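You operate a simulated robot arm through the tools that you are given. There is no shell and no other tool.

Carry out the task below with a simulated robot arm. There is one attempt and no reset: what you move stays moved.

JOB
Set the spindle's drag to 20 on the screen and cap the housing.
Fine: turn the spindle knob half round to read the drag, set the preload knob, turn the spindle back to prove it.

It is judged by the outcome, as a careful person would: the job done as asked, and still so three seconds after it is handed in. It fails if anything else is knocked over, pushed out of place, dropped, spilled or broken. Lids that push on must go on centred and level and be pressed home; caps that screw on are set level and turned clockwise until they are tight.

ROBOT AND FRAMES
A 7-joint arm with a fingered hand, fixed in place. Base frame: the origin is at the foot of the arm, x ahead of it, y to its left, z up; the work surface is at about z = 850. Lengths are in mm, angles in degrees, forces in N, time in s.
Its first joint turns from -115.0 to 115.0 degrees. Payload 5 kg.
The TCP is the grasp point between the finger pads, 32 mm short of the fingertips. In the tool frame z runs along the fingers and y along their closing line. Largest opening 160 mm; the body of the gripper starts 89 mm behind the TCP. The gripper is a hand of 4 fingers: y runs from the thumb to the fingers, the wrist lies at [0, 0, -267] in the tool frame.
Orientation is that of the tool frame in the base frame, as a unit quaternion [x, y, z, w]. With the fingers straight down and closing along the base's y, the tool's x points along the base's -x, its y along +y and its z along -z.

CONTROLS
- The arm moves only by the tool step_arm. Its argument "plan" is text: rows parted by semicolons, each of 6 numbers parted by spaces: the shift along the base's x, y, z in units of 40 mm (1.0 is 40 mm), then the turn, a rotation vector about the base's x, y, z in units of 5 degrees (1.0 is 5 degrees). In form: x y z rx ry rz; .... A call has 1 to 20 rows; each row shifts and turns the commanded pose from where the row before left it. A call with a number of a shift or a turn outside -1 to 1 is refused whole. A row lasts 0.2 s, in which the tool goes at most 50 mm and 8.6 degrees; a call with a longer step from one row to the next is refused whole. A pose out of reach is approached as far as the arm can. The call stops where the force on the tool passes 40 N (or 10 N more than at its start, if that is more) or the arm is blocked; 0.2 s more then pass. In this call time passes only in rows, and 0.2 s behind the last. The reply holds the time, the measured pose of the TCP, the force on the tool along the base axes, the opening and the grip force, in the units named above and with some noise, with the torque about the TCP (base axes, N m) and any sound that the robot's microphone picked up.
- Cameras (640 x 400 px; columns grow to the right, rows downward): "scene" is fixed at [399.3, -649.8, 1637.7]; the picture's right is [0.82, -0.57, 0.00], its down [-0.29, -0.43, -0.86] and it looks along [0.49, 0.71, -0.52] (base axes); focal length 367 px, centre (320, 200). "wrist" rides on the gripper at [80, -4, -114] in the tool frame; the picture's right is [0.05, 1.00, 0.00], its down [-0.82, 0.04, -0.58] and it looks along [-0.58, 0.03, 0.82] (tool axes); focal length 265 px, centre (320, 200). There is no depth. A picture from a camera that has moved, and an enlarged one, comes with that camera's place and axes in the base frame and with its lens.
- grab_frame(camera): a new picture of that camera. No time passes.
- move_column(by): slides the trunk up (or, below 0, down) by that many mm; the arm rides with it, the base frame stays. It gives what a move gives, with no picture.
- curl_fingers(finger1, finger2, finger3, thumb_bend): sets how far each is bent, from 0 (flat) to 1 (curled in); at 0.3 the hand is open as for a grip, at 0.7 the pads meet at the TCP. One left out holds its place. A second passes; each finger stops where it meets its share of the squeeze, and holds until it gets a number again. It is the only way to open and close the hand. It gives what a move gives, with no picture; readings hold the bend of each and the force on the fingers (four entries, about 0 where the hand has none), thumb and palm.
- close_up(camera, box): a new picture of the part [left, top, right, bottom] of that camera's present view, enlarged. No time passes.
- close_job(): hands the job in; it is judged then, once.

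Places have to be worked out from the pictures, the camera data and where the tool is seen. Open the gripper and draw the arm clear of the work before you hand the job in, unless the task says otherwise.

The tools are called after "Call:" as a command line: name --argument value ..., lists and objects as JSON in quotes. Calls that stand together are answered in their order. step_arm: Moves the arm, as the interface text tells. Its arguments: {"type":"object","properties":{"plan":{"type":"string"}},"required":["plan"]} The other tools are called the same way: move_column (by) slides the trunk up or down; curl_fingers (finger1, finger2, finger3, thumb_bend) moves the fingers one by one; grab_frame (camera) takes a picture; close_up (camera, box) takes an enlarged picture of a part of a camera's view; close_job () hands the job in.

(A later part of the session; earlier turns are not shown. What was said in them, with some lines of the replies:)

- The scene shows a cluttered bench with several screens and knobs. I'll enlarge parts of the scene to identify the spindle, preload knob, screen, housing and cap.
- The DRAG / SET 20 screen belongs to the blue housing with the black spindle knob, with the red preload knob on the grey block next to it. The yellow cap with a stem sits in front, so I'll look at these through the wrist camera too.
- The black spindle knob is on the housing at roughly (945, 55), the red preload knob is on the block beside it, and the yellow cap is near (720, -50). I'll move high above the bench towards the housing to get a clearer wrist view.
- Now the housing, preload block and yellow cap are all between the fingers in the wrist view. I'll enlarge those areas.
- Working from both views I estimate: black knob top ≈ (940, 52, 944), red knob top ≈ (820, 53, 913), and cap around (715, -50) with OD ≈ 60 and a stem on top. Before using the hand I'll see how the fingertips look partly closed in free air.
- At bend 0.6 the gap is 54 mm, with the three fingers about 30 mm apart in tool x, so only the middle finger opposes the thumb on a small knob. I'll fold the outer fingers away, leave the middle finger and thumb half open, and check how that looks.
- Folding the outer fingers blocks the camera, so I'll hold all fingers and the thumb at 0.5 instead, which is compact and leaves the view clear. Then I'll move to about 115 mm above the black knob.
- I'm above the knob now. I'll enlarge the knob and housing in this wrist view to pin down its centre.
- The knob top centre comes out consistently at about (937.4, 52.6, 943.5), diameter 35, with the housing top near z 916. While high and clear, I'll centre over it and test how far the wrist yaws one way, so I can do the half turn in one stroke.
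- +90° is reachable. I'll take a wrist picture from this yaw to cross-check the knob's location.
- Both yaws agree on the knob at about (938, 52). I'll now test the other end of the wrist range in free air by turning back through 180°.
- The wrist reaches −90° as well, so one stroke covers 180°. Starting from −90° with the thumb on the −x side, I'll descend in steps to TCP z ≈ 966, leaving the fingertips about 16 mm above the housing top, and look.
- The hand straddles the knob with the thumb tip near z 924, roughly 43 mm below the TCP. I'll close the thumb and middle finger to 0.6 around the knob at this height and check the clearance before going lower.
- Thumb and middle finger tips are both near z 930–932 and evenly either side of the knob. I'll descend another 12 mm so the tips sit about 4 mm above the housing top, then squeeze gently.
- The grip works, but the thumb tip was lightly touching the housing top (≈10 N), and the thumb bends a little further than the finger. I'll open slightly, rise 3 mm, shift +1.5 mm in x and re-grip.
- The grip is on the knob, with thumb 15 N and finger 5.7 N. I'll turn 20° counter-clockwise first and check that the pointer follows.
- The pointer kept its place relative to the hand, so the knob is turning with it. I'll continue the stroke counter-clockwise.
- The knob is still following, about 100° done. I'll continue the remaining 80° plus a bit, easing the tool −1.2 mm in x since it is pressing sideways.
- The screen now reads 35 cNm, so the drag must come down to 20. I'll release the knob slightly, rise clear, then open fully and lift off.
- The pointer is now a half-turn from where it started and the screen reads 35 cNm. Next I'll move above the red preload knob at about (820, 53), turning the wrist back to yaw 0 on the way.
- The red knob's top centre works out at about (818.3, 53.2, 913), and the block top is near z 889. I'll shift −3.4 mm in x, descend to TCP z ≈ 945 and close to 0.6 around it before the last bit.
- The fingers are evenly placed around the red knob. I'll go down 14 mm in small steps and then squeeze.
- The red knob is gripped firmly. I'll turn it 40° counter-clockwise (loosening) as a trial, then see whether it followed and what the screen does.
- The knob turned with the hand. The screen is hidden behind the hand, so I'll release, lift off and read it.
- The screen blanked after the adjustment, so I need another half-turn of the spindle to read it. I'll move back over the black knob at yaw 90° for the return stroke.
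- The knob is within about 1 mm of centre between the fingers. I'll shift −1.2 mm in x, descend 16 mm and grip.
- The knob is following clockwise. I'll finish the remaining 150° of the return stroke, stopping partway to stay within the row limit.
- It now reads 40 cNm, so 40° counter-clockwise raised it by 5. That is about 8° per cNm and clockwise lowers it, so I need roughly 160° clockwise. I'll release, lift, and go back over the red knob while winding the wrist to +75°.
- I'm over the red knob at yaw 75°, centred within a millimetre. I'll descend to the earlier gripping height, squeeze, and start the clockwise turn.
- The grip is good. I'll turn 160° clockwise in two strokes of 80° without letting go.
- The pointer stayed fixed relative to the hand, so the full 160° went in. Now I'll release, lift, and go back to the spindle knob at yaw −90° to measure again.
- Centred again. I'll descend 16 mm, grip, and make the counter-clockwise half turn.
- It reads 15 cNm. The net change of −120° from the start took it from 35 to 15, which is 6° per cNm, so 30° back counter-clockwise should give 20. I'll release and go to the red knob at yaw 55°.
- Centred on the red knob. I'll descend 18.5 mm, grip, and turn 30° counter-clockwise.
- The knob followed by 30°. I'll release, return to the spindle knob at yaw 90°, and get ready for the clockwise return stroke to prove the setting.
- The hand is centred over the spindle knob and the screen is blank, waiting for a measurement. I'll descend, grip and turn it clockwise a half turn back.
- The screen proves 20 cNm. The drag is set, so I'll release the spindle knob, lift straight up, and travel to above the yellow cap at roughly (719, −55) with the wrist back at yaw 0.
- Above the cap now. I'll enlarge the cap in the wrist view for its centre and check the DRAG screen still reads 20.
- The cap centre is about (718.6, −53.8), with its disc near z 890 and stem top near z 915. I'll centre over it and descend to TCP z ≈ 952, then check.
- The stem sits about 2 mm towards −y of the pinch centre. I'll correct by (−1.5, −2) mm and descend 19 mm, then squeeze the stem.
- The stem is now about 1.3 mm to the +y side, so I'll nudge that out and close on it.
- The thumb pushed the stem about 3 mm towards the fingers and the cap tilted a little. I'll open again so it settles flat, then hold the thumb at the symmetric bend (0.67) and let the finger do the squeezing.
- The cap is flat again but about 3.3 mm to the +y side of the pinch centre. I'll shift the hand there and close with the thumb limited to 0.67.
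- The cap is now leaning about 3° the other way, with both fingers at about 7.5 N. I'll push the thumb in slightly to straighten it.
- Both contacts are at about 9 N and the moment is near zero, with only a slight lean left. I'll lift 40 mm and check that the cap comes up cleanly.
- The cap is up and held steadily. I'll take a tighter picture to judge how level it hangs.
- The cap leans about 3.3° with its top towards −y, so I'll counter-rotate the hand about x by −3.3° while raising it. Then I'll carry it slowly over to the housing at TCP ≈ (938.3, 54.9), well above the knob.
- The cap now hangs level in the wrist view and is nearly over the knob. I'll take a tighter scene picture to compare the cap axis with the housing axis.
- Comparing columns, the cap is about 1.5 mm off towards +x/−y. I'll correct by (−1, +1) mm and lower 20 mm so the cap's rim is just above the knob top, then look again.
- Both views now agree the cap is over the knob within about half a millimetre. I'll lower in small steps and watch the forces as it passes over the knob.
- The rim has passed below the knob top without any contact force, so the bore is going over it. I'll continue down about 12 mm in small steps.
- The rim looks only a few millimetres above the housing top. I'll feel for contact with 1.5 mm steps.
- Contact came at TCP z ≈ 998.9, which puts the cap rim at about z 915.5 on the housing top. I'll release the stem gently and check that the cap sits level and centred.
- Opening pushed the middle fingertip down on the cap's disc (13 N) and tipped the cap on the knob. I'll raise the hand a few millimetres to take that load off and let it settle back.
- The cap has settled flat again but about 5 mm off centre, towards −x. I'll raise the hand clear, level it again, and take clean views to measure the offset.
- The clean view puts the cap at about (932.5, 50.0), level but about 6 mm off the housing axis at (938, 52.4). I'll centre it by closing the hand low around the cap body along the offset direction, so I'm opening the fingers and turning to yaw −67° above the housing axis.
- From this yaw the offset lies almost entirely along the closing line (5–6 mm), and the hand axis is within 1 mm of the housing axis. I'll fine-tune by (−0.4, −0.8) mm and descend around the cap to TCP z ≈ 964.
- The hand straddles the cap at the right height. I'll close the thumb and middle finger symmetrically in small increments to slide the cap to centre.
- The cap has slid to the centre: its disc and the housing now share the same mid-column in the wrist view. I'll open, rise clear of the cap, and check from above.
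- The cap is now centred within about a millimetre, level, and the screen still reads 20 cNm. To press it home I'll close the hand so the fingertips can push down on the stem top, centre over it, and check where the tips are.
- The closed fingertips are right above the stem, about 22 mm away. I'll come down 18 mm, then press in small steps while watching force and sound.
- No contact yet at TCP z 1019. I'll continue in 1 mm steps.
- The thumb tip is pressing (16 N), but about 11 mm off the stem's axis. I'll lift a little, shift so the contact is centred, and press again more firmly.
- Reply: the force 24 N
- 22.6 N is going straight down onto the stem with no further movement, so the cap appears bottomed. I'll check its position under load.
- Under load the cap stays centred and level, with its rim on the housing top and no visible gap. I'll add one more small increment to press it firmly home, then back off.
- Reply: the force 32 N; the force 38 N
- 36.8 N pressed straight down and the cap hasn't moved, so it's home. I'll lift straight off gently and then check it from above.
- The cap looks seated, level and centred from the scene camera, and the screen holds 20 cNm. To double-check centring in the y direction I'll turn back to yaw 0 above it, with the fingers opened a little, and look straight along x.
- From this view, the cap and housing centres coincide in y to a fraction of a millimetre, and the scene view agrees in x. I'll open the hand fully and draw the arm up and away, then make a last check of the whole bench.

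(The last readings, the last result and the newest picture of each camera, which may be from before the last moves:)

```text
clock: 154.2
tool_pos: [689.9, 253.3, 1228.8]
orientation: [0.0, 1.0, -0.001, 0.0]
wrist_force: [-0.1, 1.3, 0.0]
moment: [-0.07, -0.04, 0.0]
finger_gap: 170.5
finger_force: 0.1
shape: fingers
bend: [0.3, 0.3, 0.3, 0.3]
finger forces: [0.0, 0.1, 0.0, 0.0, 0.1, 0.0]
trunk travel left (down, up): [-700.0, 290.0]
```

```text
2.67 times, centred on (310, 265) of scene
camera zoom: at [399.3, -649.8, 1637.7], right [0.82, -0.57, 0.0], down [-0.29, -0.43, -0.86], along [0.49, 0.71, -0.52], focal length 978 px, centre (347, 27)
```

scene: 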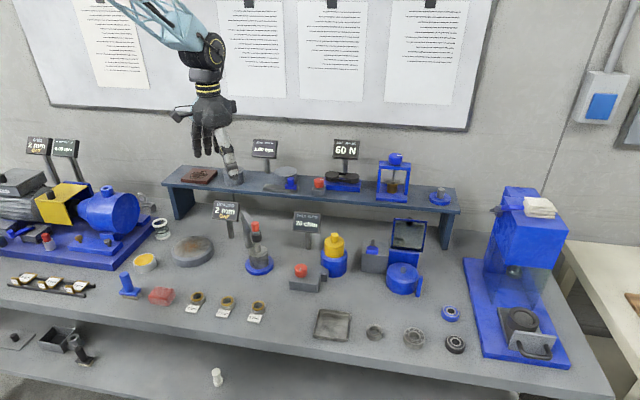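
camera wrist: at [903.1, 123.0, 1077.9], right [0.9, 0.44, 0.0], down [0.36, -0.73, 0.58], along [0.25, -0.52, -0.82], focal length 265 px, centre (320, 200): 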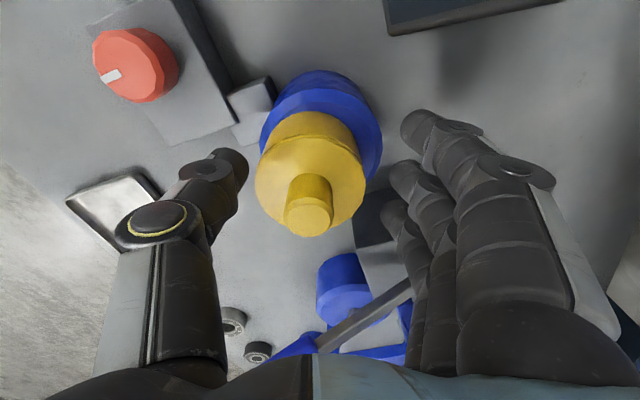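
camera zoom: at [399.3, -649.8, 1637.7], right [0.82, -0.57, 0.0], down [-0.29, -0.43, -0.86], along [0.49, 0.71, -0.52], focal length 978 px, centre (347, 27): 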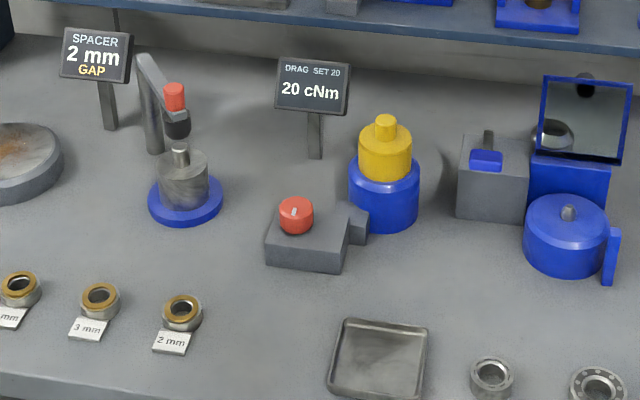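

The screen reads 20 cNm and the yellow cap sits centred and level on the housing. Everything else on the bench is where it was, and the arm is clear with the hand open, so I'm handing the job in.

Call:
close_job

```text
The job is handed in.
```

The spindle's drag is set to 20 cNm on the screen, and the yellow cap is on the housing. The job has been handed in, but I have no verdict on it yet.

- **Drag:** the first half turn of the spindle knob read 35 cNm. I set the preload knob 90° clockwise of where it started, correcting twice along the way. Turning the spindle back then read 20 cNm, and the screen still showed 20 after the cap was on.
- **Cap:** one fingertip caught the cap as I let go, tipping it and leaving it about 6 mm off centre. I slid it back to the middle and pressed it down with about 37 N. It did not move any further under that load. In the last pictures it looks level and centred to well under a millimetre.
- **Bench:** nothing else was knocked or moved as far as I can see. The hand was open and the arm clear when I handed in.
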